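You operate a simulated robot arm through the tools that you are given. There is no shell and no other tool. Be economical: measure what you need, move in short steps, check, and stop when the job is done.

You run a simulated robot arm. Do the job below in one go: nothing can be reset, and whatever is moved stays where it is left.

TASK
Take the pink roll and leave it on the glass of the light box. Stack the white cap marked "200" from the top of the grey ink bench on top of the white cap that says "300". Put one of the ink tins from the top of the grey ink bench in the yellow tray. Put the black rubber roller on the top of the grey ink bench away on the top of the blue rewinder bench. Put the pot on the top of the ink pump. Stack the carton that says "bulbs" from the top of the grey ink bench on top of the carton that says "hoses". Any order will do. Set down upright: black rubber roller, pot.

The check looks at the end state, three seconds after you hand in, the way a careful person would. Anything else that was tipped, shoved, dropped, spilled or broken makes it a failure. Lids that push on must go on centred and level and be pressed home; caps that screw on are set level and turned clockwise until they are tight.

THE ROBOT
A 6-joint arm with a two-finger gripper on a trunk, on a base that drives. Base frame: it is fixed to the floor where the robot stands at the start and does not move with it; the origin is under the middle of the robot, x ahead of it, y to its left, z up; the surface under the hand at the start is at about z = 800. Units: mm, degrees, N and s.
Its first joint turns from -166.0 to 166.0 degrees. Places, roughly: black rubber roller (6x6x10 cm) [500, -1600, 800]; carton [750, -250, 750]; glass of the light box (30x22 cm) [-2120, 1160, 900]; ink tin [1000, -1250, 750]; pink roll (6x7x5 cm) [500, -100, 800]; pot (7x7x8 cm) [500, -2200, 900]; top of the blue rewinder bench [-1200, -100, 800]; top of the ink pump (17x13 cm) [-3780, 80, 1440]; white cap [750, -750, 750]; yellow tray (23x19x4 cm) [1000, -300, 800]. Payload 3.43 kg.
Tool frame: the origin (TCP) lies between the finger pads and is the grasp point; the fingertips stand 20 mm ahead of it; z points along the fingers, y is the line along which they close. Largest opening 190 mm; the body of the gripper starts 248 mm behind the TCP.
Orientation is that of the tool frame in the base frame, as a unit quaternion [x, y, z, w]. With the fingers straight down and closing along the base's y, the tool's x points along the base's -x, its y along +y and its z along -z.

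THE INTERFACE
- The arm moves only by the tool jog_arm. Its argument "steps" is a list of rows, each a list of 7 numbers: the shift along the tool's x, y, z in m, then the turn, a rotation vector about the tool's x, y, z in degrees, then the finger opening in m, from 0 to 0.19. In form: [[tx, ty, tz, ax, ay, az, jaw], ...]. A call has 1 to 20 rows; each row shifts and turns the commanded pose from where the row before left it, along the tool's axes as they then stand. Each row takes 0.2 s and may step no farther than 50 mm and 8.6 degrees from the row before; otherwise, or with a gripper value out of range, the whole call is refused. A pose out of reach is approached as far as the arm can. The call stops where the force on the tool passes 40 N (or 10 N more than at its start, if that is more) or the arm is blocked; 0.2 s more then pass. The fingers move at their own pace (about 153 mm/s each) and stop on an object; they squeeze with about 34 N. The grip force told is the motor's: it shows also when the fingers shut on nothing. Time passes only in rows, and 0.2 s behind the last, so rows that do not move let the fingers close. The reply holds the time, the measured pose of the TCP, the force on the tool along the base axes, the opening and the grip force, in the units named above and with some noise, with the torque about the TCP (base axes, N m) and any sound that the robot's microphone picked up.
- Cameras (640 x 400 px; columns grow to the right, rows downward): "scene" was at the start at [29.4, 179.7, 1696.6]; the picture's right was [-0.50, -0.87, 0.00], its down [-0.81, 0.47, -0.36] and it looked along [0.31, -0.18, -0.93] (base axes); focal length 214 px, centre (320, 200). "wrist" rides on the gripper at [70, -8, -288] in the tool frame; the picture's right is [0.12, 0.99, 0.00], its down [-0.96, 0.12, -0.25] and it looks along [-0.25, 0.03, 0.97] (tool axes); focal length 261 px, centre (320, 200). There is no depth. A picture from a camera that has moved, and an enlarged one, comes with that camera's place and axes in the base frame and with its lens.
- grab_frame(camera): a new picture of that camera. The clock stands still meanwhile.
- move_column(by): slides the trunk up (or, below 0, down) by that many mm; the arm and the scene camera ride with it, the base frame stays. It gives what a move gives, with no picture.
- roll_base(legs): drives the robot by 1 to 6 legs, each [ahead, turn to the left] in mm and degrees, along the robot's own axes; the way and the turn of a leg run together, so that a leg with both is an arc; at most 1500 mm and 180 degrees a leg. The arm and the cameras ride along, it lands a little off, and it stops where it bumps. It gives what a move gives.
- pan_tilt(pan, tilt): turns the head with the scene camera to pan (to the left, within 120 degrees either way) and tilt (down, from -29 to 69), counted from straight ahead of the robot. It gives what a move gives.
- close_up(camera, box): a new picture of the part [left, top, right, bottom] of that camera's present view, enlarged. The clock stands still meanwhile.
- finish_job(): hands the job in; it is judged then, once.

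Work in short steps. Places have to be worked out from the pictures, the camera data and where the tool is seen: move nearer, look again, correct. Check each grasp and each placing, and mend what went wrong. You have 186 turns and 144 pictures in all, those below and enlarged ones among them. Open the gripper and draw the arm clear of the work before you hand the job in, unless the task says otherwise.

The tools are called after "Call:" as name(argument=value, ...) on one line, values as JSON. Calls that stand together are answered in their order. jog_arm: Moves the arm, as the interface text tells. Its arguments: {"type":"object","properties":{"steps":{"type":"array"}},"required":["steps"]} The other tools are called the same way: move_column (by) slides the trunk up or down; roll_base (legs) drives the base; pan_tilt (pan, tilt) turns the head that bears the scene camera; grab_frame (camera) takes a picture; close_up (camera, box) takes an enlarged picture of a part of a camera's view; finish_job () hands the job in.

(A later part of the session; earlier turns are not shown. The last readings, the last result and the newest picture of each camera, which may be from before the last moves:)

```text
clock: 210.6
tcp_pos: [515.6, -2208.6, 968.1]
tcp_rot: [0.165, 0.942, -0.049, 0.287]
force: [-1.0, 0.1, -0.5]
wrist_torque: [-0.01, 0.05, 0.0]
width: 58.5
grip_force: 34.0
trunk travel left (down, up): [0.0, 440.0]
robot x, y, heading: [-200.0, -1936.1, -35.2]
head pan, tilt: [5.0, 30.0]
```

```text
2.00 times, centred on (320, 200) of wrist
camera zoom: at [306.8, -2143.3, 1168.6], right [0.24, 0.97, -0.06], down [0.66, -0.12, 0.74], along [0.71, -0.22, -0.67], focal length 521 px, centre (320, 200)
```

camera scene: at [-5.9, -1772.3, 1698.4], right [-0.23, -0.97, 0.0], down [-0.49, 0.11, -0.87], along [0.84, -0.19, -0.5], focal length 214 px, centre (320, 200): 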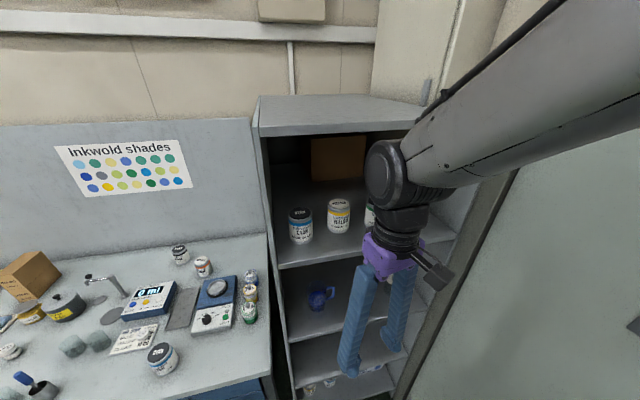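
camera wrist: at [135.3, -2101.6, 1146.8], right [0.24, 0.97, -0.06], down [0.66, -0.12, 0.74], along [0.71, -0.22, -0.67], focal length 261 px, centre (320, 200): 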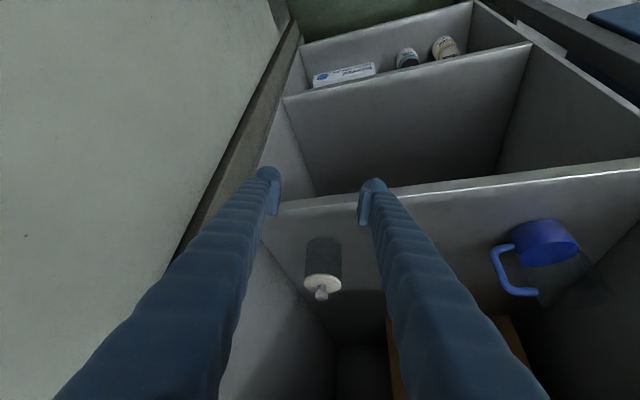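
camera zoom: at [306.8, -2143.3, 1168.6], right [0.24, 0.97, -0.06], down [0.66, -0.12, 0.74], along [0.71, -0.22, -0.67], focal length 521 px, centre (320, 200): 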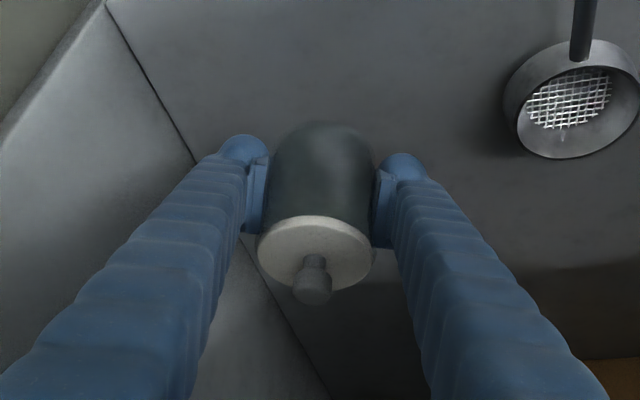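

Pot secured. Back out of the shelf horizontally, then raise the trunk for clearance.

Call:
jog_arm(steps=[[0.0396, 0, -0.0267, 0, 0, 0, 0.0], [0.0396, 0, -0.0267, 0, 0, 0, 0.0], [0.0396, 0, -0.0267, 0, 0, 0, 0.0], [0.0396, 0, -0.0267, 0, 0, 0, 0.0]])

Call:
move_column(by=250)

Call:
grab_frame(camera="wrist")

```text
clock: 211.6
tcp_pos: [338.6, -2141.0, 970.3]
tcp_rot: [0.164, 0.943, -0.047, 0.287]
force: [0.6, 0.1, -0.9]
wrist_torque: [0.0, 0.0, 0.0]
width: 58.4
grip_force: 33.5
trunk travel left (down, up): [0.0, 440.0]
robot x, y, heading: [-196.5, -1932.5, -35.3]
head pan, tilt: [5.0, 30.0]
```

```text
clock: 214.2
tcp_pos: [338.2, -2141.2, 1219.4]
tcp_rot: [0.164, 0.943, -0.047, 0.287]
force: [0.6, -0.6, 0.1]
wrist_torque: [0.01, 0.01, -0.01]
width: 58.2
grip_force: 33.6
trunk travel left (down, up): [-250.0, 190.0]
robot x, y, heading: [-197.5, -1935.1, -35.3]
head pan, tilt: [5.0, 30.0]
```

```text
51 pictures are left
camera wrist: at [129.5, -2078.0, 1419.7], right [0.24, 0.97, -0.06], down [0.66, -0.12, 0.74], along [0.71, -0.22, -0.67], focal length 261 px, centre (320, 200)
```

wrist: 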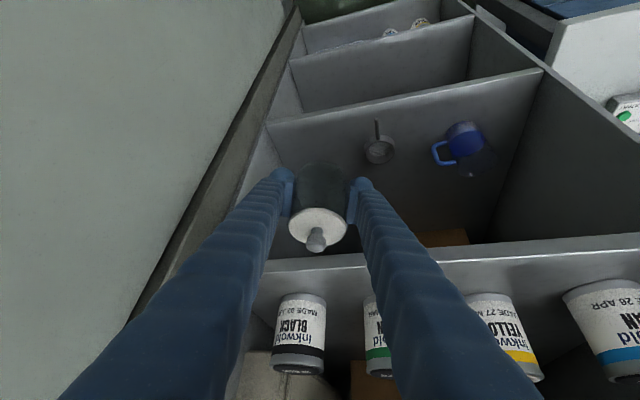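

Pull back a little more and swing left, then rotate the base right and back out of the alcove.

Call:
jog_arm(steps=[[0.0396, 0, -0.0267, 0, 0, 0, 0.0], [0.001, 0.043, 0, -2.62, 0, -3.9, 0.0], [0.001, 0.043, 0, -2.62, 0, -3.9, 0.0], [0.001, 0.043, 0, -2.62, 0, -3.9, 0.0], [0.001, 0.043, 0, -2.62, 0, -3.9, 0.0], [0.001, 0.043, 0, -2.62, 0, -3.9, 0.0], [0, 0, 0, 0, 0, 0, 0.0]])

Call:
roll_base(legs=[[0, -45]])

Call:
roll_base(legs=[[-700, 0]])

```text
clock: 215.8
tcp_pos: [331.2, -1929.0, 1216.6]
tcp_rot: [-0.012, 0.957, 0.011, 0.291]
force: [0.1, 0.5, -1.6]
wrist_torque: [-0.05, 0.0, -0.01]
width: 58.3
grip_force: 34.0
trunk travel left (down, up): [-250.0, 190.0]
robot x, y, heading: [-198.8, -1931.2, -34.8]
head pan, tilt: [5.0, 30.0]
```

```text
clock: 218.6
tcp_pos: [240.7, -2233.2, 1221.1]
tcp_rot: [0.269, 0.92, -0.077, 0.276]
force: [0.6, 0.7, -0.7]
wrist_torque: [-0.12, 0.11, -0.09]
width: 58.4
grip_force: 33.3
trunk travel left (down, up): [-250.0, 190.0]
robot x, y, heading: [-184.8, -1933.9, -70.6]
head pan, tilt: [5.0, 30.0]
stopped in leg 1: the robot was blocked; the commanded pose is now the measured one
```

```text
clock: 223.7
tcp_pos: [8.1, -1571.2, 1221.1]
tcp_rot: [0.267, 0.92, -0.075, 0.276]
force: [-0.4, 1.4, -0.3]
wrist_torque: [-0.01, 0.01, -0.01]
width: 58.5
grip_force: 34.0
trunk travel left (down, up): [-250.0, 190.0]
robot x, y, heading: [-417.1, -1274.9, -70.7]
head pan, tilt: [5.0, 30.0]
```

Out in the aisle. Turn to face west in two moves and look for the ink pump.

Call:
roll_base(legs=[[0, -50]])

Call:
roll_base(legs=[[0, -55]])

Call:
pan_tilt(pan=-10, tilt=12)

Call:
grab_frame(camera="scene")

```text
clock: 226.8
tcp_pos: [-297.8, -1778.2, 1222.3]
tcp_rot: [0.579, 0.764, -0.169, 0.227]
force: [0.1, -0.4, -0.1]
wrist_torque: [0.0, 0.16, -0.11]
width: 58.2
grip_force: 34.0
trunk travel left (down, up): [-250.0, 190.0]
robot x, y, heading: [-399.8, -1277.0, -112.3]
head pan, tilt: [5.0, 30.0]
stopped in leg 1: the robot was blocked; the commanded pose is now the measured one
```

```text
clock: 230.5
tcp_pos: [-735.7, -1673.0, 1223.8]
tcp_rot: [0.855, 0.437, -0.247, 0.13]
force: [0.2, -0.9, -1.0]
wrist_torque: [0.19, 0.08, -0.14]
width: 58.5
grip_force: 34.2
trunk travel left (down, up): [-250.0, 190.0]
robot x, y, heading: [-399.4, -1295.3, -163.9]
head pan, tilt: [5.0, 30.0]
stopped in leg 1: the robot was blocked; the commanded pose is now the measured one
```

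```text
clock: 231.3
tcp_pos: [-737.1, -1671.3, 1224.8]
tcp_rot: [0.854, 0.438, -0.247, 0.131]
force: [0.0, 0.0, -0.9]
wrist_torque: [-0.1, -0.03, 0.05]
width: 58.6
grip_force: 34.0
trunk travel left (down, up): [-250.0, 190.0]
robot x, y, heading: [-404.1, -1291.5, -163.7]
head pan, tilt: [-10.0, 12.0]
```

```text
50 pictures are left
camera scene: at [-417.8, -1500.8, 1727.2], right [-0.11, 0.99, 0.0], down [0.21, 0.02, -0.98], along [-0.97, -0.11, -0.21], focal length 214 px, centre (320, 200)
```

scene: 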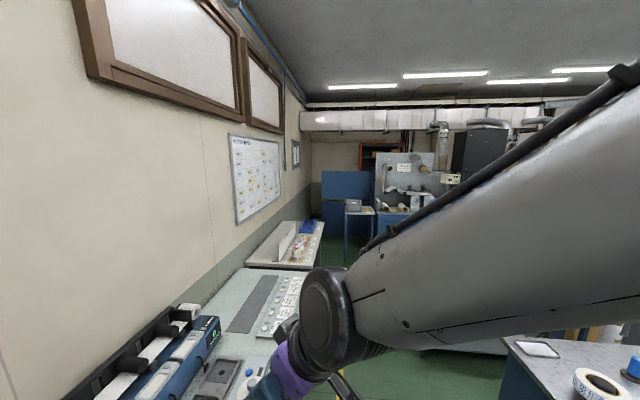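

The ink pump should be the beige box on the machine to the west. First swing the arm to the front.

Call:
jog_arm(steps=[[0.001, -0.043, 0, 2.62, 0, 3.9, 0.0], [0.001, -0.043, 0, 2.62, 0, 3.9, 0.0], [0.001, -0.043, 0, 2.62, 0, 3.9, 0.0], [0.001, -0.043, 0, 2.62, 0, 3.9, 0.0], [0.001, -0.043, 0, 2.62, 0, 3.9, 0.0], [0.001, -0.043, 0, 2.62, 0, 3.9, 0.0], [0.001, -0.043, 0, 2.62, 0, 3.9, 0.0], [0.001, -0.043, 0, 2.62, 0, 3.9, 0.0], [0.001, -0.043, 0, 2.62, 0, 3.9, 0.0], [0.001, -0.043, 0, 2.62, 0, 3.9, 0.0]])

Call:
roll_base(legs=[[0, -16], [1000, 0]])

Call:
pan_tilt(pan=-10, tilt=25)

Call:
grab_frame(camera="scene")

```text
clock: 233.5
tcp_pos: [-956.5, -1316.9, 1220.3]
tcp_rot: [0.958, 0.062, -0.28, 0.011]
force: [-0.4, -0.4, -1.1]
wrist_torque: [0.02, 0.01, -0.02]
width: 58.2
grip_force: 33.9
trunk travel left (down, up): [-250.0, 190.0]
robot x, y, heading: [-402.4, -1295.8, -163.8]
head pan, tilt: [-10.0, 12.0]
```

```text
clock: 241.8
tcp_pos: [-1932.9, -1152.5, 1219.7]
tcp_rot: [0.957, -0.077, -0.279, -0.03]
force: [0.5, -0.2, -0.5]
wrist_torque: [-0.01, -0.02, -0.02]
width: 58.6
grip_force: 34.1
trunk travel left (down, up): [-250.0, 190.0]
robot x, y, heading: [-1395.6, -1293.3, 179.4]
head pan, tilt: [-10.0, 12.0]
```

```text
clock: 242.5
tcp_pos: [-1931.0, -1151.6, 1220.5]
tcp_rot: [0.957, -0.077, -0.278, -0.029]
force: [-0.7, 1.4, -1.1]
wrist_torque: [0.02, 0.0, 0.01]
width: 58.5
grip_force: 34.0
trunk travel left (down, up): [-250.0, 190.0]
robot x, y, heading: [-1395.6, -1297.1, 179.4]
head pan, tilt: [-10.0, 25.0]
```

```text
49 pictures are left
camera scene: at [-1467.5, -1485.8, 1706.2], right [0.18, 0.98, 0.0], down [0.42, -0.08, -0.91], along [-0.89, 0.17, -0.42], focal length 214 px, centre (320, 200)
```

scene: 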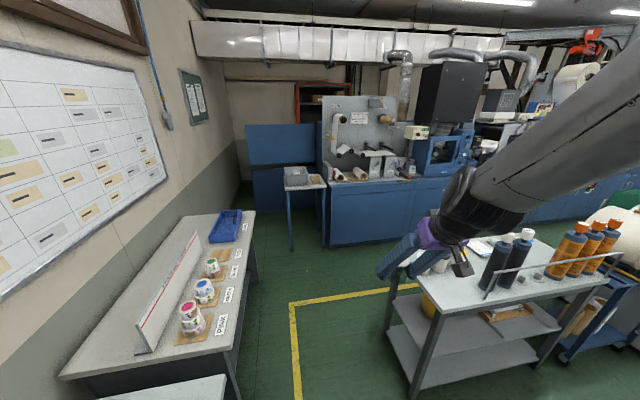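

The beige pump box is at (417,132), matching the given place. Zoom on it.

Call:
close_up(camera="scene", box=[370, 90, 466, 150])

```text
6.67 times, centred on (418, 120) of scene
camera zoom: at [-1467.5, -1485.8, 1706.2], right [0.18, 0.98, 0.0], down [0.42, -0.08, -0.91], along [-0.89, 0.17, -0.42], focal length 1430 px, centre (-333, 733)
```

zoom: 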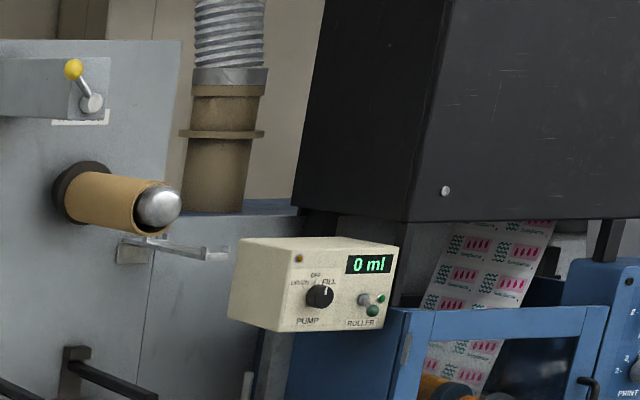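

Rack ends at x≈-2522 and the machine front is at x≈-3684, so there's a lane to stand in. Drive west to x≈-3000 and turn north.

Call:
roll_base(legs=[[1000, 0], [600, 0]])

Call:
roll_base(legs=[[0, -45]])

Call:
roll_base(legs=[[0, -45]])

```text
clock: 253.6
tcp_pos: [-3530.0, -1183.2, 1219.8]
tcp_rot: [0.958, -0.062, -0.279, -0.025]
force: [-1.2, -0.2, -1.0]
wrist_torque: [0.0, -0.01, 0.02]
width: 58.5
grip_force: 34.1
trunk travel left (down, up): [-250.0, 190.0]
robot x, y, heading: [-2985.5, -1309.3, -178.8]
head pan, tilt: [-10.0, 25.0]
```

```text
clock: 256.2
tcp_pos: [-3367.8, -904.9, 1221.4]
tcp_rot: [0.898, -0.338, -0.259, -0.105]
force: [-0.7, -0.2, -0.5]
wrist_torque: [0.03, -0.05, -0.02]
width: 58.6
grip_force: 34.5
trunk travel left (down, up): [-250.0, 190.0]
robot x, y, heading: [-2997.9, -1323.6, 147.4]
head pan, tilt: [-10.0, 25.0]
stopped in leg 1: the robot was blocked; the commanded pose is now the measured one
```

```text
clock: 259.1
tcp_pos: [-3028.3, -762.5, 1221.0]
tcp_rot: [0.738, -0.613, -0.212, -0.185]
force: [-0.4, -0.4, -0.1]
wrist_torque: [0.0, -0.02, -0.01]
width: 58.5
grip_force: 34.0
trunk travel left (down, up): [-250.0, 190.0]
robot x, y, heading: [-3013.8, -1326.7, 109.2]
head pan, tilt: [-10.0, 25.0]
stopped in leg 1: the robot was blocked; the commanded pose is now the measured one
```

Finish the turn to north and drive up the lane.

Call:
roll_base(legs=[[0, -18], [650, 0]])

Call:
pan_tilt(pan=40, tilt=15)

Call:
grab_frame(camera="scene")

```text
clock: 265.1
tcp_pos: [-2852.4, -177.8, 1220.4]
tcp_rot: [-0.627, 0.726, 0.179, 0.218]
force: [-1.2, 0.8, -0.3]
wrist_torque: [-0.04, 0.01, 0.0]
width: 58.6
grip_force: 33.5
trunk travel left (down, up): [-250.0, 190.0]
robot x, y, heading: [-3021.4, -720.8, 90.1]
head pan, tilt: [-10.0, 25.0]
```

```text
clock: 266.3
tcp_pos: [-2852.0, -178.1, 1222.5]
tcp_rot: [-0.629, 0.725, 0.178, 0.216]
force: [0.0, 0.0, -0.4]
wrist_torque: [0.01, -0.02, 0.01]
width: 58.1
grip_force: 34.0
trunk travel left (down, up): [-250.0, 190.0]
robot x, y, heading: [-3021.5, -717.3, 90.2]
head pan, tilt: [40.0, 15.0]
```

```text
47 pictures are left
camera scene: at [-3291.3, -667.0, 1722.3], right [0.76, 0.64, 0.0], down [0.17, -0.2, -0.97], along [-0.62, 0.74, -0.26], focal length 214 px, centre (320, 200)
```

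scene: 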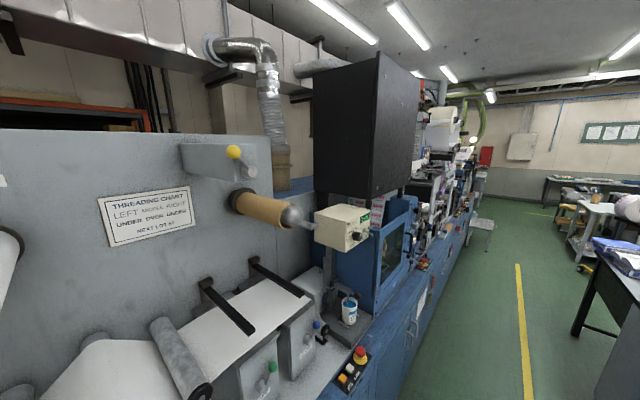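

Zoom on the pump and overhead cabinet.

Call:
close_up(camera="scene", box=[280, 160, 400, 260])

```text
4.00 times, centred on (340, 210) of scene
camera zoom: at [-3291.3, -667.0, 1722.3], right [0.76, 0.64, 0.0], down [0.17, -0.2, -0.97], along [-0.62, 0.74, -0.26], focal length 858 px, centre (240, 160)
```

zoom: 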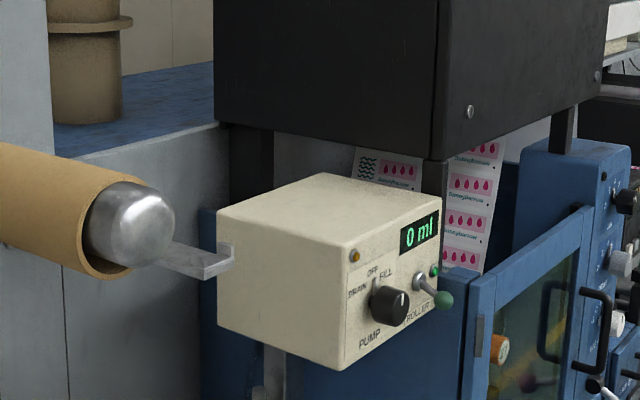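

Pump top spans ≈x -3840..-3685, y -52..136, z≈1440, with the cabinet beyond y≈197. Drive north a little and turn to face it diagonally; raise the trunk too.

Call:
roll_base(legs=[[350, 0]])

Call:
move_column(by=190)

Call:
roll_base(legs=[[0, 30]])

Call:
roll_base(legs=[[0, 30]])

```text
clock: 269.1
tcp_pos: [-2854.6, 162.3, 1221.9]
tcp_rot: [-0.627, 0.726, 0.178, 0.217]
force: [0.0, 0.5, -1.0]
wrist_torque: [-0.07, -0.01, -0.01]
width: 58.6
grip_force: 34.5
trunk travel left (down, up): [-250.0, 190.0]
robot x, y, heading: [-3027.2, -378.3, 90.3]
head pan, tilt: [40.0, 15.0]
```

```text
clock: 271.2
tcp_pos: [-2854.5, 161.3, 1412.7]
tcp_rot: [-0.628, 0.726, 0.179, 0.216]
force: [0.1, 0.3, -0.4]
wrist_torque: [0.01, 0.01, -0.02]
width: 58.6
grip_force: 33.6
trunk travel left (down, up): [-440.0, 0.0]
robot x, y, heading: [-3019.7, -379.7, 90.2]
head pan, tilt: [40.0, 15.0]
```

```text
clock: 273.7
tcp_pos: [-3140.8, 172.3, 1412.8]
tcp_rot: [0.792, -0.543, -0.227, -0.165]
force: [-0.3, 0.0, -0.2]
wrist_torque: [-0.01, -0.03, 0.01]
width: 58.2
grip_force: 34.5
trunk travel left (down, up): [-440.0, 0.0]
robot x, y, heading: [-3008.8, -373.2, 119.9]
head pan, tilt: [40.0, 15.0]
```

```text
clock: 276.2
tcp_pos: [-3389.8, 39.9, 1413.6]
tcp_rot: [0.903, -0.326, -0.26, -0.101]
force: [-0.4, 0.9, -0.7]
wrist_torque: [-0.1, 0.04, 0.06]
width: 58.4
grip_force: 34.1
trunk travel left (down, up): [-440.0, 0.0]
robot x, y, heading: [-3002.5, -361.0, 149.0]
head pan, tilt: [40.0, 15.0]
```

Raise and level-correct, then move most of the way over the pump top.

Call:
jog_arm(steps=[[-0.024, 0, -0.038, -1.2, -1.5, 0, 0.0], [-0.024, 0, -0.038, 0, 0, 0, 0.0], [-0.0307, 0.0294, 0.0191, 0, 0, 0, 0.0], [-0.0307, 0.0294, 0.0191, 0, 0, 0, 0.0], [-0.0307, 0.0294, 0.0191, 0, 0, 0, 0.0], [-0.0307, 0.0294, 0.0191, 0, 0, 0, 0.0], [-0.0307, 0.0294, 0.0191, 0, 0, 0, 0.0], [-0.0307, 0.0294, 0.0191, 0, 0, 0, 0.0]])

Call:
grab_frame(camera="wrist")

Call:
pan_tilt(pan=5, tilt=20)

Call:
grab_frame(camera="scene")

```text
clock: 278.0
tcp_pos: [-3673.8, 41.0, 1511.0]
tcp_rot: [0.901, -0.321, -0.275, -0.096]
force: [-0.6, 0.2, -1.4]
wrist_torque: [0.0, -0.08, -0.03]
width: 58.3
grip_force: 33.9
trunk travel left (down, up): [-440.0, 0.0]
robot x, y, heading: [-3001.9, -360.2, 149.1]
head pan, tilt: [40.0, 15.0]
```

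```text
45 pictures are left
camera wrist: at [-3499.5, -91.6, 1710.0], right [-0.55, -0.83, -0.06], down [-0.58, 0.33, 0.74], along [-0.6, 0.45, -0.67], focal length 261 px, centre (320, 200)
```

wrist: 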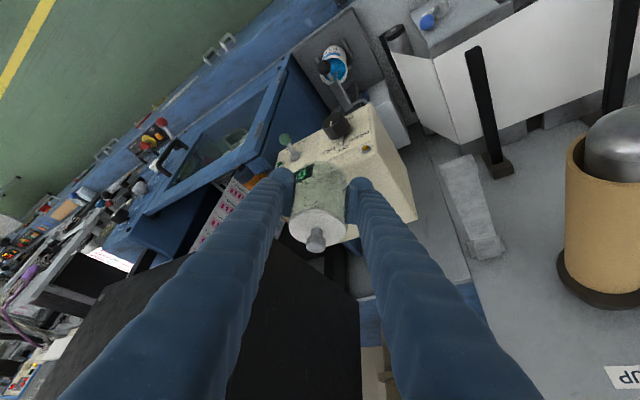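

```text
clock: 279.0
tcp_pos: [-3671.1, 38.0, 1513.1]
tcp_rot: [0.9, -0.322, -0.277, -0.098]
force: [0.2, -1.2, -1.0]
wrist_torque: [0.01, 0.02, -0.01]
width: 58.3
grip_force: 34.0
trunk travel left (down, up): [-440.0, 0.0]
robot x, y, heading: [-3001.3, -358.8, 149.1]
head pan, tilt: [5.0, 20.0]
```

```text
44 pictures are left
camera scene: at [-3176.8, -509.1, 1904.2], right [0.44, 0.9, 0.0], down [0.31, -0.15, -0.94], along [-0.85, 0.41, -0.34], focal length 214 px, centre (320, 200)
```

scene: 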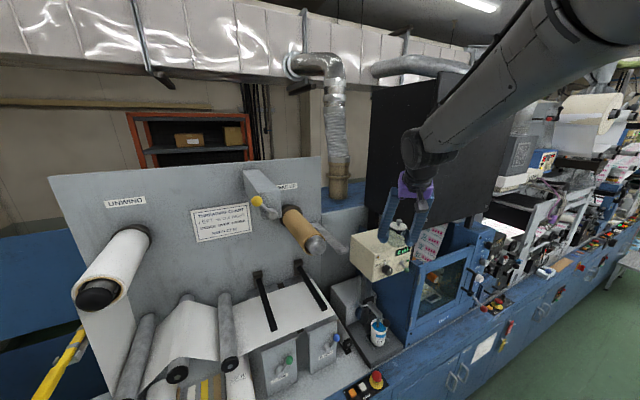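

Zoom to see the pot against the pump top.

Call:
close_up(camera="scene", box=[330, 180, 458, 300])

Call:
close_up(camera="wrist", box=[240, 100, 440, 260])

```text
3.33 times, centred on (394, 240) of scene
camera zoom: at [-3176.8, -509.1, 1904.2], right [0.44, 0.9, 0.0], down [0.31, -0.15, -0.94], along [-0.85, 0.41, -0.34], focal length 715 px, centre (73, 67)
```

zoom: 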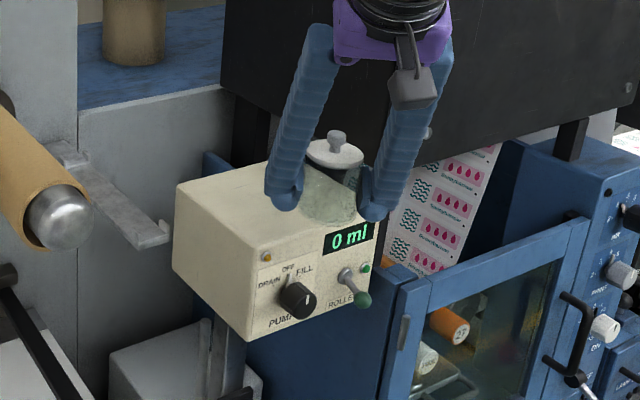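

```text
2.50 times, centred on (340, 180) of wrist
camera zoom: at [-3495.5, -93.1, 1711.5], right [-0.55, -0.83, -0.06], down [-0.58, 0.33, 0.74], along [-0.6, 0.45, -0.66], focal length 652 px, centre (270, 250)
```

zoom: 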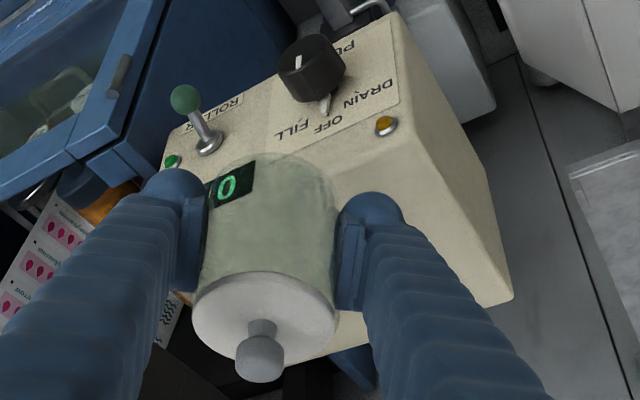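

Target pot position ≈(-3768,52). Move over and lower to near the top.

Call:
jog_arm(steps=[[-0.0347, 0.0254, 0.0236, 0, 0, 0, 0.0], [-0.0347, 0.0254, 0.0236, 0, 0, 0, 0.0], [0.0073, 0, 0.0108, 0, 0, 0, 0]])

Call:
close_up(camera="scene", box=[330, 180, 458, 300])

```text
clock: 279.8
tcp_pos: [-3766.6, 52.7, 1499.4]
tcp_rot: [0.9, -0.321, -0.278, -0.098]
force: [-0.8, -0.7, 0.3]
wrist_torque: [-0.01, 0.0, 0.02]
width: 58.3
grip_force: 33.7
trunk travel left (down, up): [-440.0, 0.0]
robot x, y, heading: [-3001.1, -358.3, 148.9]
head pan, tilt: [5.0, 20.0]
```

```text
3.33 times, centred on (394, 240) of scene
camera zoom: at [-3176.1, -508.9, 1904.3], right [0.44, 0.9, 0.0], down [0.31, -0.15, -0.94], along [-0.84, 0.41, -0.34], focal length 715 px, centre (73, 67)
```

zoom: 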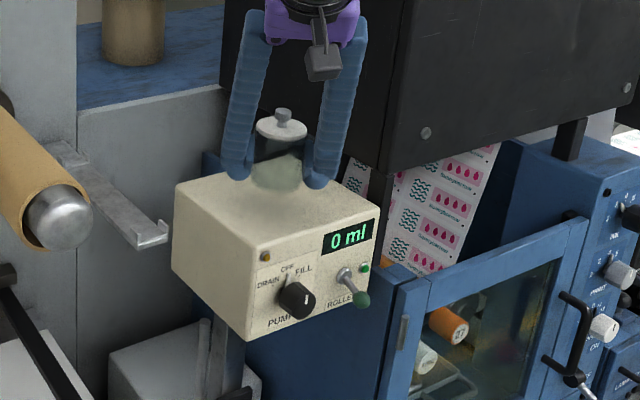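

Over the top's middle. Lower in small steps.

Call:
jog_arm(steps=[[0.0073, 0, 0.0108, 0, 0, 0, 0], [0.0022, 0, 0.0033, 0, 0, 0, 0], [0.0011, 0, 0.0017, 0, 0, 0, 0], [0.0011, 0, 0.0017, 0, 0, 0, 0], [0.0011, 0, 0.0017, 0, 0, 0, 0]])

```text
clock: 281.0
tcp_pos: [-3767.8, 52.0, 1473.0]
tcp_rot: [0.9, -0.322, -0.276, -0.097]
force: [-1.0, 0.0, -1.0]
wrist_torque: [0.02, -0.02, 0.03]
width: 58.5
grip_force: 33.8
trunk travel left (down, up): [-440.0, 0.0]
robot x, y, heading: [-3002.3, -362.0, 149.1]
head pan, tilt: [5.0, 20.0]
```

Not yet in contact; continue in ~1.5 mm steps.

Call:
jog_arm(steps=[[0.0009, 0, 0.0013, 0, 0, 0, 0], [0.0009, 0, 0.0013, 0, 0, 0, 0], [0.0009, 0, 0.0013, 0, 0, 0, 0], [0, 0, 0, 0, 0, 0, 0]])

Call:
close_up(camera="scene", box=[350, 190, 430, 265])

```text
clock: 282.0
tcp_pos: [-3766.1, 51.8, 1469.9]
tcp_rot: [0.9, -0.323, -0.276, -0.097]
force: [-0.4, -0.5, 0.1]
wrist_torque: [0.01, 0.0, 0.0]
width: 58.5
grip_force: 34.1
trunk travel left (down, up): [-440.0, 0.0]
robot x, y, heading: [-3001.6, -360.0, 149.1]
head pan, tilt: [5.0, 20.0]
```

```text
5.33 times, centred on (390, 228) of scene
camera zoom: at [-3177.4, -508.3, 1904.1], right [0.44, 0.9, 0.0], down [0.31, -0.15, -0.94], along [-0.84, 0.41, -0.34], focal length 1144 px, centre (-53, 53)
```

zoom: 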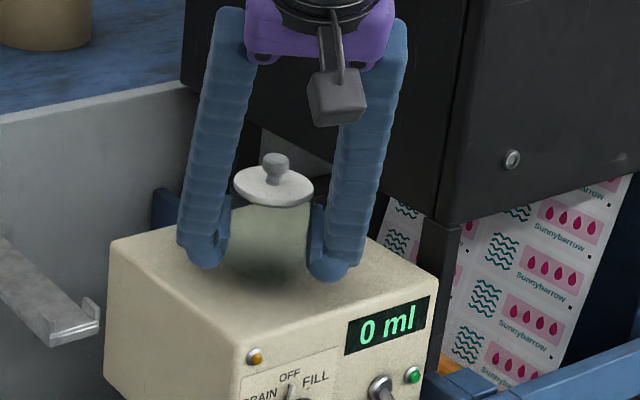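

Very near. Continue 1 mm at a time to first contact.

Call:
jog_arm(steps=[[0.0006, 0, 0.0008, 0, 0, 0, 0], [0.0006, 0, 0.0008, 0, 0, 0, 0], [0, 0, 0, 0, 0, 0, 0]])

Call:
jog_arm(steps=[[0.0006, 0, 0.0008, 0, 0, 0, 0], [0.0006, 0, 0.0008, 0, 0, 0, 0], [0, 0, 0, 0, 0, 0, 0]])

```text
clock: 282.8
tcp_pos: [-3766.6, 52.7, 1469.3]
tcp_rot: [0.901, -0.322, -0.276, -0.098]
force: [0.6, -0.2, -0.2]
wrist_torque: [0.01, -0.01, -0.01]
width: 58.6
grip_force: 34.3
trunk travel left (down, up): [-440.0, 0.0]
robot x, y, heading: [-3001.4, -358.4, 149.0]
head pan, tilt: [5.0, 20.0]
```

```text
clock: 283.6
tcp_pos: [-3767.3, 52.0, 1467.1]
tcp_rot: [0.9, -0.322, -0.276, -0.097]
force: [-0.2, 0.7, -0.9]
wrist_torque: [0.01, 0.03, -0.02]
width: 58.5
grip_force: 34.1
trunk travel left (down, up): [-440.0, 0.0]
robot x, y, heading: [-3000.1, -357.5, 149.0]
head pan, tilt: [5.0, 20.0]
```

Call:
jog_arm(steps=[[0.0008, 0, 0.0012, 0, 0, 0, 0], [0.0008, 0, 0.0012, 0, 0, 0, 0], [0.0008, 0, 0.0012, 0, 0, 0, 0], [0.0008, 0, 0.0012, 0, 0, 0, 0], [0, 0, 0, 0, 0, 0, 0]])

```text
clock: 284.8
tcp_pos: [-3769.1, 52.9, 1462.3]
tcp_rot: [0.9, -0.322, -0.278, -0.097]
force: [-3.4, -1.4, 8.2]
wrist_torque: [-0.03, -0.14, 0.01]
width: 58.3
grip_force: 33.8
trunk travel left (down, up): [-440.0, 0.0]
robot x, y, heading: [-2999.7, -364.1, 148.9]
head pan, tilt: [5.0, 20.0]
```

Contact on the pot's near edge; nearly level. Release gently so it settles, then check.

Call:
jog_arm(steps=[[0.0005, 0, 0.0008, 0, 0, 0, 0], [0, 0, 0, 0, 0, 0, 0.062], [0, 0, 0, 0, 0, 0, 0.07], [0, 0, 0, 0, 0, 0, 0.09]])

Call:
close_up(camera="scene", box=[350, 190, 430, 265])

```text
clock: 285.8
tcp_pos: [-3767.4, 52.5, 1460.3]
tcp_rot: [0.901, -0.322, -0.276, -0.097]
force: [0.2, 0.3, 0.3]
wrist_torque: [0.05, -0.03, -0.04]
width: 90.2
grip_force: 0.0
trunk travel left (down, up): [-440.0, 0.0]
robot x, y, heading: [-3004.8, -359.8, 148.9]
head pan, tilt: [5.0, 20.0]
```

```text
5.33 times, centred on (390, 228) of scene
camera zoom: at [-3177.2, -508.4, 1904.1], right [0.44, 0.9, 0.0], down [0.31, -0.15, -0.94], along [-0.84, 0.41, -0.34], focal length 1144 px, centre (-53, 53)
```

zoom: 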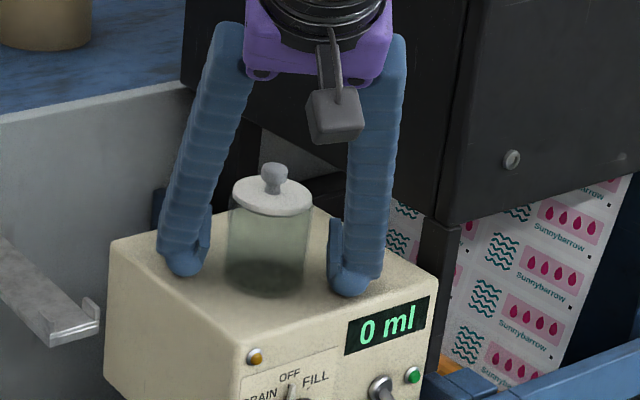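

Pot stands upright with its lid. Withdraw along the tool axis.

Call:
jog_arm(steps=[[0, 0, -0.04, 0, 0, 0, 0.1], [0, 0, -0.045, 0, 0, 0, 0.1], [0, 0, -0.045, 0, 0, 0, 0.1], [0, 0, -0.045, 0, 0, 0, 0.1], [0.03, 0, -0.03, 0, 0, 0, 0.1], [0.03, 0, -0.03, 0, 0, 0, 0.1], [0.03, 0, -0.03, 0, 0, 0, 0.1]])

Call:
close_up(camera="scene", box=[350, 190, 430, 265])

```text
clock: 287.4
tcp_pos: [-3590.1, -89.6, 1632.2]
tcp_rot: [0.9, -0.322, -0.278, -0.096]
force: [1.1, -0.7, 0.8]
wrist_torque: [0.03, 0.13, 0.06]
width: 99.9
grip_force: 0.1
trunk travel left (down, up): [-440.0, 0.0]
robot x, y, heading: [-3001.0, -358.9, 149.2]
head pan, tilt: [5.0, 20.0]
```

```text
5.33 times, centred on (390, 228) of scene
camera zoom: at [-3173.3, -510.3, 1904.4], right [0.44, 0.9, 0.0], down [0.31, -0.15, -0.94], along [-0.85, 0.41, -0.34], focal length 1144 px, centre (-53, 53)
```

zoom: 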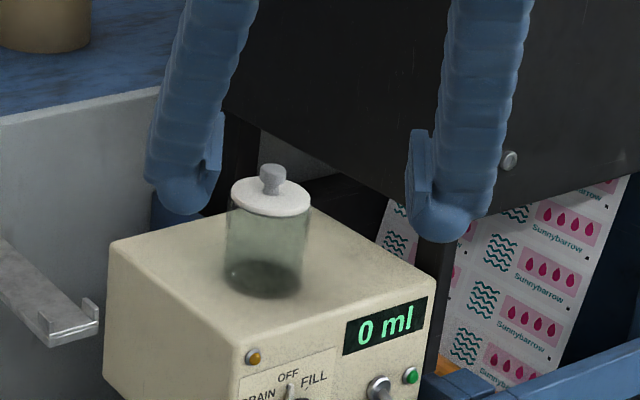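

Pot done. Straighten the tool, retract, and head back toward the ink bench for the pink roll.

Call:
jog_arm(steps=[[0.03, 0, -0.02, 0, 8, 0, 0.1], [0.03, 0, -0.02, 0, 8, 0, 0.1], [0.03, 0, 0, 0, 8, 0, 0.1], [0.03, 0, 0, 0, 8, 0, 0.1], [0, 0, 0, 0, 2.2, 0, 0.1]])

Call:
roll_base(legs=[[0, -30]])

Call:
roll_base(legs=[[0, -29]])

Call:
roll_base(legs=[[-930, 0]])

```text
clock: 288.6
tcp_pos: [-3493.0, -170.7, 1619.6]
tcp_rot: [0.942, -0.336, 0.002, 0.003]
force: [-0.4, -0.1, -0.3]
wrist_torque: [-0.01, -0.03, 0.02]
width: 100.0
grip_force: 0.1
trunk travel left (down, up): [-440.0, 0.0]
robot x, y, heading: [-3002.5, -358.2, 149.1]
head pan, tilt: [5.0, 20.0]
```

```text
clock: 291.2
tcp_pos: [-3332.9, 53.4, 1619.5]
tcp_rot: [0.821, -0.57, 0.001, 0.003]
force: [0.2, 0.1, 0.6]
wrist_torque: [-0.09, -0.04, 0.0]
width: 100.1
grip_force: 0.0
trunk travel left (down, up): [-440.0, 0.0]
robot x, y, heading: [-3025.2, -370.6, 118.7]
head pan, tilt: [5.0, 20.0]
```

```text
clock: 293.7
tcp_pos: [-3081.1, 150.0, 1619.8]
tcp_rot: [-0.647, 0.762, -0.001, -0.002]
force: [-0.4, 0.1, -0.3]
wrist_torque: [-0.04, -0.02, 0.0]
width: 100.0
grip_force: 0.1
trunk travel left (down, up): [-440.0, 0.0]
robot x, y, heading: [-3046.9, -367.3, 89.4]
head pan, tilt: [5.0, 20.0]
```

```text
clock: 300.3
tcp_pos: [-3097.5, -773.0, 1620.7]
tcp_rot: [-0.657, 0.754, 0.0, -0.001]
force: [0.8, 0.3, 0.7]
wrist_torque: [0.01, 0.0, -0.01]
width: 99.9
grip_force: 0.1
trunk travel left (down, up): [-440.0, 0.0]
robot x, y, heading: [-3050.7, -1292.4, 90.6]
head pan, tilt: [5.0, 20.0]
```

Turn east in three small turns and lower the trunk.

Call:
roll_base(legs=[[0, -30]])

Call:
roll_base(legs=[[0, -30]])

Call:
roll_base(legs=[[0, -30]])

Call:
move_column(by=-140)

```text
clock: 302.8
tcp_pos: [-2831.7, -821.5, 1621.6]
tcp_rot: [-0.439, 0.898, 0.001, -0.002]
force: [-0.5, 0.0, 1.2]
wrist_torque: [-0.04, 0.02, 0.01]
width: 99.6
grip_force: 0.1
trunk travel left (down, up): [-440.0, 0.0]
robot x, y, heading: [-3074.6, -1279.4, 60.6]
head pan, tilt: [5.0, 20.0]
```

```text
clock: 305.4
tcp_pos: [-2630.4, -1003.9, 1620.5]
tcp_rot: [-0.19, 0.982, 0.001, -0.002]
force: [0.2, 0.6, -0.8]
wrist_torque: [-0.06, 0.01, -0.02]
width: 99.9
grip_force: 0.1
trunk travel left (down, up): [-440.0, 0.0]
robot x, y, heading: [-3084.2, -1258.1, 30.2]
head pan, tilt: [5.0, 20.0]
```

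```text
clock: 308.0
tcp_pos: [-2563.5, -1271.2, 1621.5]
tcp_rot: [0.075, 0.997, 0.003, -0.001]
force: [0.8, 0.6, -0.3]
wrist_torque: [-0.01, 0.04, 0.0]
width: 100.2
grip_force: 0.0
trunk travel left (down, up): [-440.0, 0.0]
robot x, y, heading: [-3085.7, -1235.9, 0.3]
head pan, tilt: [5.0, 20.0]
```

```text
clock: 309.6
tcp_pos: [-2566.3, -1270.0, 1482.4]
tcp_rot: [0.075, 0.997, 0.002, -0.001]
force: [-0.3, -0.4, 0.5]
wrist_torque: [0.02, 0.04, 0.02]
width: 99.7
grip_force: 0.0
trunk travel left (down, up): [-300.0, 140.0]
robot x, y, heading: [-3086.4, -1231.8, 0.1]
head pan, tilt: [5.0, 20.0]
```

Drive east, then northeast toward the ink bench near the pink roll.

Call:
roll_base(legs=[[1325, 0], [1325, 0]])

Call:
roll_base(legs=[[0, 35]])

Call:
roll_base(legs=[[0, 35]])

```text
clock: 327.1
tcp_pos: [44.0, -1294.4, 1483.4]
tcp_rot: [0.085, 0.996, 0.003, -0.002]
force: [-0.8, -0.5, 0.5]
wrist_torque: [-0.03, 0.05, 0.03]
width: 100.0
grip_force: 0.0
trunk travel left (down, up): [-300.0, 140.0]
robot x, y, heading: [-473.9, -1248.1, -0.7]
head pan, tilt: [5.0, 20.0]
```

```text
clock: 330.0
tcp_pos: [-24.6, -988.7, 1482.9]
tcp_rot: [-0.22, 0.976, 0.002, -0.002]
force: [-0.4, -0.3, 0.1]
wrist_torque: [-0.05, 0.01, -0.02]
width: 99.7
grip_force: 0.1
trunk travel left (down, up): [-300.0, 140.0]
robot x, y, heading: [-462.5, -1271.6, 34.1]
head pan, tilt: [5.0, 20.0]
```

```text
clock: 332.9
tcp_pos: [-269.4, -784.1, 1481.7]
tcp_rot: [-0.506, 0.862, 0.0, -0.003]
force: [0.5, -0.7, -0.4]
wrist_torque: [-0.03, -0.01, -0.01]
width: 99.6
grip_force: 0.0
trunk travel left (down, up): [-300.0, 140.0]
robot x, y, heading: [-430.6, -1280.3, 69.5]
head pan, tilt: [5.0, 20.0]
```

Drive up beside the pink roll and swing the arm right toward the bench.

Call:
roll_base(legs=[[0, 2.5], [1180, 0]])

Call:
jog_arm(steps=[[0.0015, -0.04, 0.012, 0, 0, 4.4, 0.1], [0.0015, -0.04, 0.012, 0, 0, 4.4, 0.1], [0.0015, -0.04, 0.012, 0, 0, 4.4, 0.1], [0.0015, -0.04, 0.012, 0, 0, 4.4, 0.1], [0.0015, -0.04, 0.012, 0, 0, 4.4, 0.1], [0.0015, -0.04, 0.012, 0, 0, 4.4, 0.1], [0.0015, -0.04, 0.012, 0, 0, 4.4, 0.1], [0.0015, -0.04, 0.012, 0, 0, 4.4, 0.1], [0.0015, -0.04, 0.012, 0, 0, 4.4, 0.1], [0.0015, -0.04, 0.012, 0, 0, 4.4, 0.1], [0.0015, -0.04, 0.012, 0, 0, 4.4, 0.1], [0.0015, -0.04, 0.012, 0, 0, 4.4, 0.1], [0.0015, -0.04, 0.012, 0, 0, 4.4, 0.1], [0.0015, -0.04, 0.012, 0, 0, 4.4, 0.1], [0.0015, -0.04, 0.012, 0, 0, 4.4, 0.1]])

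Call:
grab_frame(camera="wrist")

```text
clock: 341.4
tcp_pos: [84.7, 328.4, 1482.8]
tcp_rot: [-0.519, 0.855, 0.001, -0.002]
force: [-0.2, 0.9, -0.4]
wrist_torque: [-0.02, 0.01, 0.0]
width: 99.6
grip_force: 0.1
trunk travel left (down, up): [-300.0, 140.0]
robot x, y, heading: [-64.5, -170.7, 71.2]
head pan, tilt: [5.0, 20.0]
```

```text
clock: 344.6
tcp_pos: [366.6, -166.5, 1305.0]
tcp_rot: [0.03, 1.0, -0.001, -0.002]
force: [0.4, 0.5, -0.3]
wrist_torque: [0.03, -0.02, -0.02]
width: 100.1
grip_force: 0.0
trunk travel left (down, up): [-300.0, 140.0]
robot x, y, heading: [-66.5, -173.0, 71.0]
head pan, tilt: [5.0, 20.0]
```

```text
37 pictures are left
camera wrist: at [296.0, -172.1, 1592.2], right [-0.06, 1.0, 0.0], down [0.97, 0.06, 0.24], along [0.24, 0.01, -0.97], focal length 261 px, centre (320, 200)
```

wrist: 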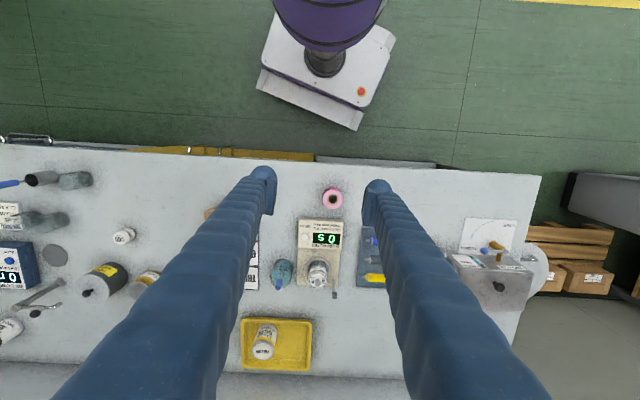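

Pink roll at ≈(471,-129). Move over it and descend for a closer look.

Call:
jog_arm(steps=[[-0.035, 0.014, 0.03, 0, 0, 0, 0.1], [-0.035, 0.014, 0.03, 0, 0, 0, 0.1], [-0.033, 0.014, 0.03, 0, 0, 0, 0.1], [0, 0, 0.05, 0, 0, 0, 0.1], [0, 0, 0.05, 0, 0, 0, 0.1], [0, 0, 0.05, 0, 0, 0, 0.1], [0, 0, 0.05, 0, 0, 0, 0.1]])

Call:
close_up(camera="wrist", box=[200, 100, 440, 250])

```text
clock: 346.2
tcp_pos: [467.7, -130.8, 1014.2]
tcp_rot: [0.028, 1.0, -0.001, -0.002]
force: [0.0, -0.1, -0.6]
wrist_torque: [-0.04, 0.0, 0.01]
width: 99.8
grip_force: 0.0
trunk travel left (down, up): [-300.0, 140.0]
robot x, y, heading: [-58.7, -173.7, 71.1]
head pan, tilt: [5.0, 20.0]
```

```text
2.67 times, centred on (320, 175) of wrist
camera zoom: at [398.3, -135.5, 1301.4], right [-0.06, 1.0, 0.0], down [0.97, 0.06, 0.24], along [0.24, 0.01, -0.97], focal length 695 px, centre (320, 267)
```

zoom: 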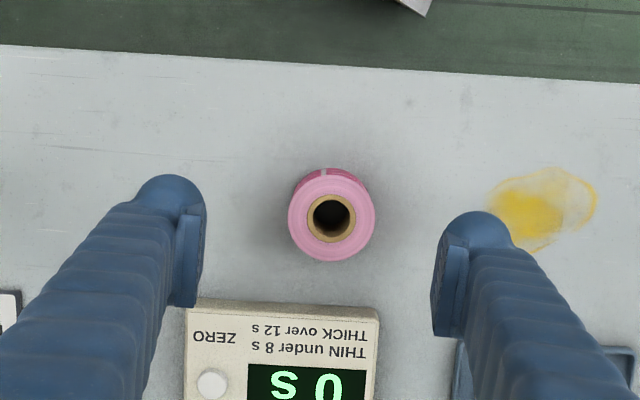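

Roll stands with its axis vertical, centre ≈(475,-125). Align, descend, and grip.

Call:
jog_arm(steps=[[-0.008, 0.005, 0.045, 0, 0, 0, 0.1], [0, 0, 0.05, 0, 0, 0, 0.1], [0, 0, 0.05, 0, 0, 0, 0.1], [0, 0, 0.037, 0, 0, 0, 0.1], [0, 0, 0, 0, 0, 0, 0.0], [0, 0, 0, 0, 0, 0, 0.0], [0, 0, 0, 0, 0, 0, 0.0], [0, 0, -0.03, 0, 0, 0, 0.0], [0, 0, -0.05, 0, 0, 0, 0.0], [0, 0, -0.05, 0, 0, 0, 0.0], [0, 0, -0.05, 0, 0, 0, 0.0], [0, 0, -0.05, 0, 0, 0, 0.0], [0, 0, -0.05, 0, 0, 0, 0.0], [0, 0, -0.05, 0, 0, 0, 0.0]])

Call:
close_up(camera="wrist", box=[200, 100, 440, 250])

```text
clock: 349.2
tcp_pos: [473.9, -122.9, 1161.2]
tcp_rot: [0.03, 1.0, 0.0, -0.002]
force: [-0.3, -0.2, -0.6]
wrist_torque: [0.03, -0.02, -0.02]
width: 62.5
grip_force: 34.3
trunk travel left (down, up): [-300.0, 140.0]
robot x, y, heading: [-66.2, -170.0, 70.9]
head pan, tilt: [5.0, 20.0]
```

```text
2.67 times, centred on (320, 175) of wrist
camera zoom: at [404.4, -127.8, 1449.5], right [-0.06, 1.0, 0.0], down [0.97, 0.06, 0.24], along [0.24, 0.01, -0.97], focal length 695 px, centre (320, 267)
```

zoom: 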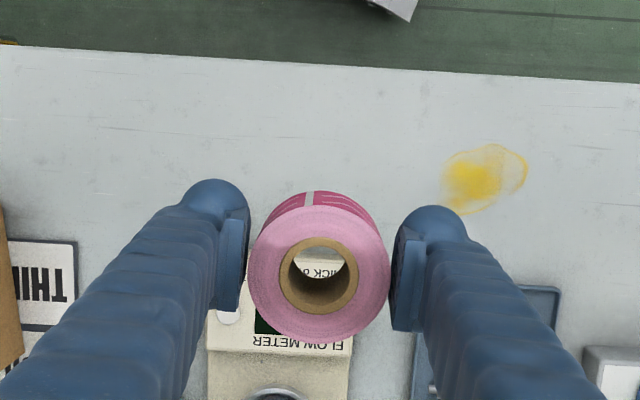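

Pink roll held. Look toward the light box at ≈(-2120,1160).

Call:
pan_tilt(pan=76, tilt=18)

Call:
grab_frame(camera="scene")

```text
clock: 350.7
tcp_pos: [474.5, -123.9, 1160.5]
tcp_rot: [0.029, 1.0, 0.0, -0.002]
force: [0.6, -0.7, -0.7]
wrist_torque: [-0.01, 0.04, -0.04]
width: 62.3
grip_force: 33.9
trunk travel left (down, up): [-300.0, 140.0]
robot x, y, heading: [-65.6, -174.7, 71.1]
head pan, tilt: [76.0, 18.0]
```

```text
34 pictures are left
camera scene: at [-348.7, -69.1, 1767.5], right [0.55, 0.84, 0.0], down [0.26, -0.17, -0.95], along [-0.8, 0.52, -0.31], focal length 214 px, centre (320, 200)
```

scene: 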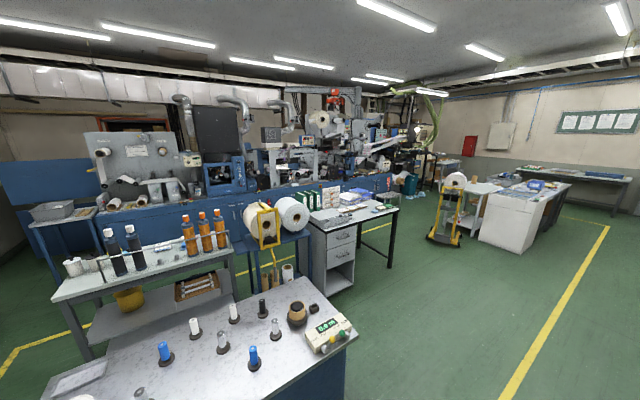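

Zoom on the desk.

Call:
close_up(camera="scene", box=[290, 175, 410, 300])

```text
3.20 times, centred on (350, 238) of scene
camera zoom: at [-348.7, -69.1, 1767.5], right [0.55, 0.84, 0.0], down [0.26, -0.17, -0.95], along [-0.8, 0.52, -0.31], focal length 686 px, centre (224, 80)
```

zoom: 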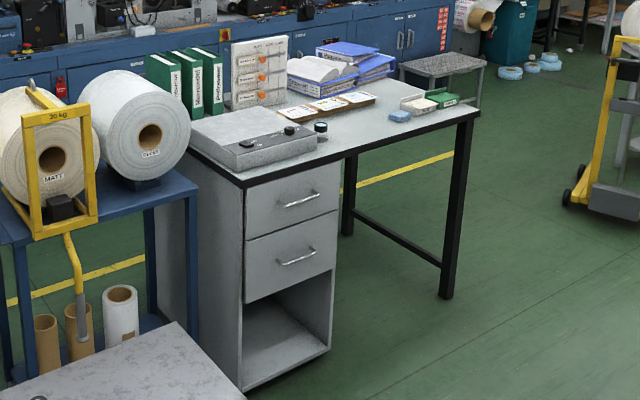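

The light box sits at ≈x -2260..-1960, y 1020..1365, top ≈890. Swing the arm to the robot's front and drive around: first northwest, then west.

Call:
jog_arm(steps=[[0.0016, 0.042, 0, 0, 0, -4.4, 0.0], [0.0016, 0.042, 0, 0, 0, -4.4, 0.0], [0.0016, 0.042, 0, 0, 0, -4.4, 0.0], [0.0016, 0.042, 0, 0, 0, -4.4, 0.0], [0.0016, 0.042, 0, 0, 0, -4.4, 0.0], [0.0016, 0.042, 0, 0, 0, -4.4, 0.0], [0.0016, 0.042, 0, 0, 0, -4.4, 0.0], [0.0016, 0.042, 0, 0, 0, -4.4, 0.0], [0.0016, 0.042, 0, 0, 0, -4.4, 0.0], [0.0016, 0.042, 0, 0, 0, -4.4, 0.0], [0.0016, 0.042, 0, 0, 0, -4.4, 0.0], [0.0016, 0.042, 0, 0, 0, -4.4, 0.0], [0.0016, 0.042, 0, 0, 0, -4.4, 0.0], [0.0016, 0.042, 0, 0, 0, -4.4, 0.0], [0.0016, 0.042, 0, 0, 0, -4.4, 0.0]])

Call:
roll_base(legs=[[0, 30]])

Call:
roll_base(legs=[[1200, 10]])

```text
clock: 353.9
tcp_pos: [182.3, 392.1, 1161.0]
tcp_rot: [-0.521, 0.854, 0.0, -0.002]
force: [-0.6, 0.3, -1.7]
wrist_torque: [-0.07, -0.07, 0.02]
width: 62.1
grip_force: 34.2
trunk travel left (down, up): [-300.0, 140.0]
robot x, y, heading: [-68.5, -170.3, 71.0]
head pan, tilt: [76.0, 18.0]
```

```text
clock: 356.4
tcp_pos: [-127.2, 438.4, 1161.3]
tcp_rot: [0.721, -0.693, 0.001, 0.003]
force: [0.3, 0.1, -1.3]
wrist_torque: [-0.07, -0.01, 0.0]
width: 61.6
grip_force: 34.4
trunk travel left (down, up): [-300.0, 140.0]
robot x, y, heading: [-26.5, -169.0, 100.1]
head pan, tilt: [76.0, 18.0]
```

```text
clock: 364.8
tcp_pos: [-530.5, 1591.6, 1161.8]
tcp_rot: [0.773, -0.634, 0.001, 0.003]
force: [0.0, -1.0, -0.8]
wrist_torque: [-0.03, -0.01, 0.0]
width: 55.9
grip_force: 34.5
trunk travel left (down, up): [-300.0, 140.0]
robot x, y, heading: [-343.8, 1006.8, 109.3]
head pan, tilt: [76.0, 18.0]
```

Grip width has shrunk to 56 mm; check the roll.

Call:
close_up(camera="wrist", box=[200, 100, 440, 250])

```text
2.67 times, centred on (320, 175) of wrist
camera zoom: at [-509.0, 1525.8, 1449.6], right [-0.95, -0.31, 0.0], down [-0.3, 0.92, 0.24], along [-0.08, 0.23, -0.97], focal length 695 px, centre (320, 267)
```

zoom: 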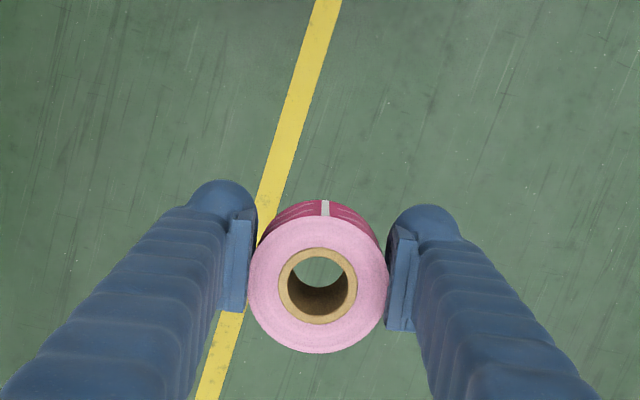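

It still sits between the pads, slightly forward. Proceed with gentle turns, monitoring the width.

Call:
roll_base(legs=[[0, 25]])

Call:
roll_base(legs=[[0, 25]])

Call:
roll_base(legs=[[0, 18]])

```text
clock: 367.1
tcp_pos: [-763.8, 1456.5, 1162.4]
tcp_rot: [0.893, -0.45, 0.001, 0.002]
force: [-0.6, -0.2, -1.1]
wrist_torque: [-0.03, -0.01, -0.02]
width: 55.9
grip_force: 33.8
trunk travel left (down, up): [-300.0, 140.0]
robot x, y, heading: [-327.5, 1027.7, 134.8]
head pan, tilt: [76.0, 18.0]
```

```text
clock: 369.3
tcp_pos: [-910.7, 1225.8, 1163.8]
tcp_rot: [0.97, -0.242, 0.001, 0.003]
force: [0.3, -0.6, -1.0]
wrist_torque: [-0.03, -0.05, 0.0]
width: 56.0
grip_force: 34.0
trunk travel left (down, up): [-300.0, 140.0]
robot x, y, heading: [-318.1, 1053.3, 159.9]
head pan, tilt: [76.0, 18.0]
```

```text
clock: 371.1
tcp_pos: [-934.9, 1039.6, 1162.9]
tcp_rot: [0.996, -0.09, 0.002, 0.001]
force: [0.2, 0.1, -1.8]
wrist_torque: [0.02, 0.02, 0.01]
width: 56.1
grip_force: 34.3
trunk travel left (down, up): [-300.0, 140.0]
robot x, y, heading: [-321.6, 1074.3, 177.5]
head pan, tilt: [76.0, 18.0]
```

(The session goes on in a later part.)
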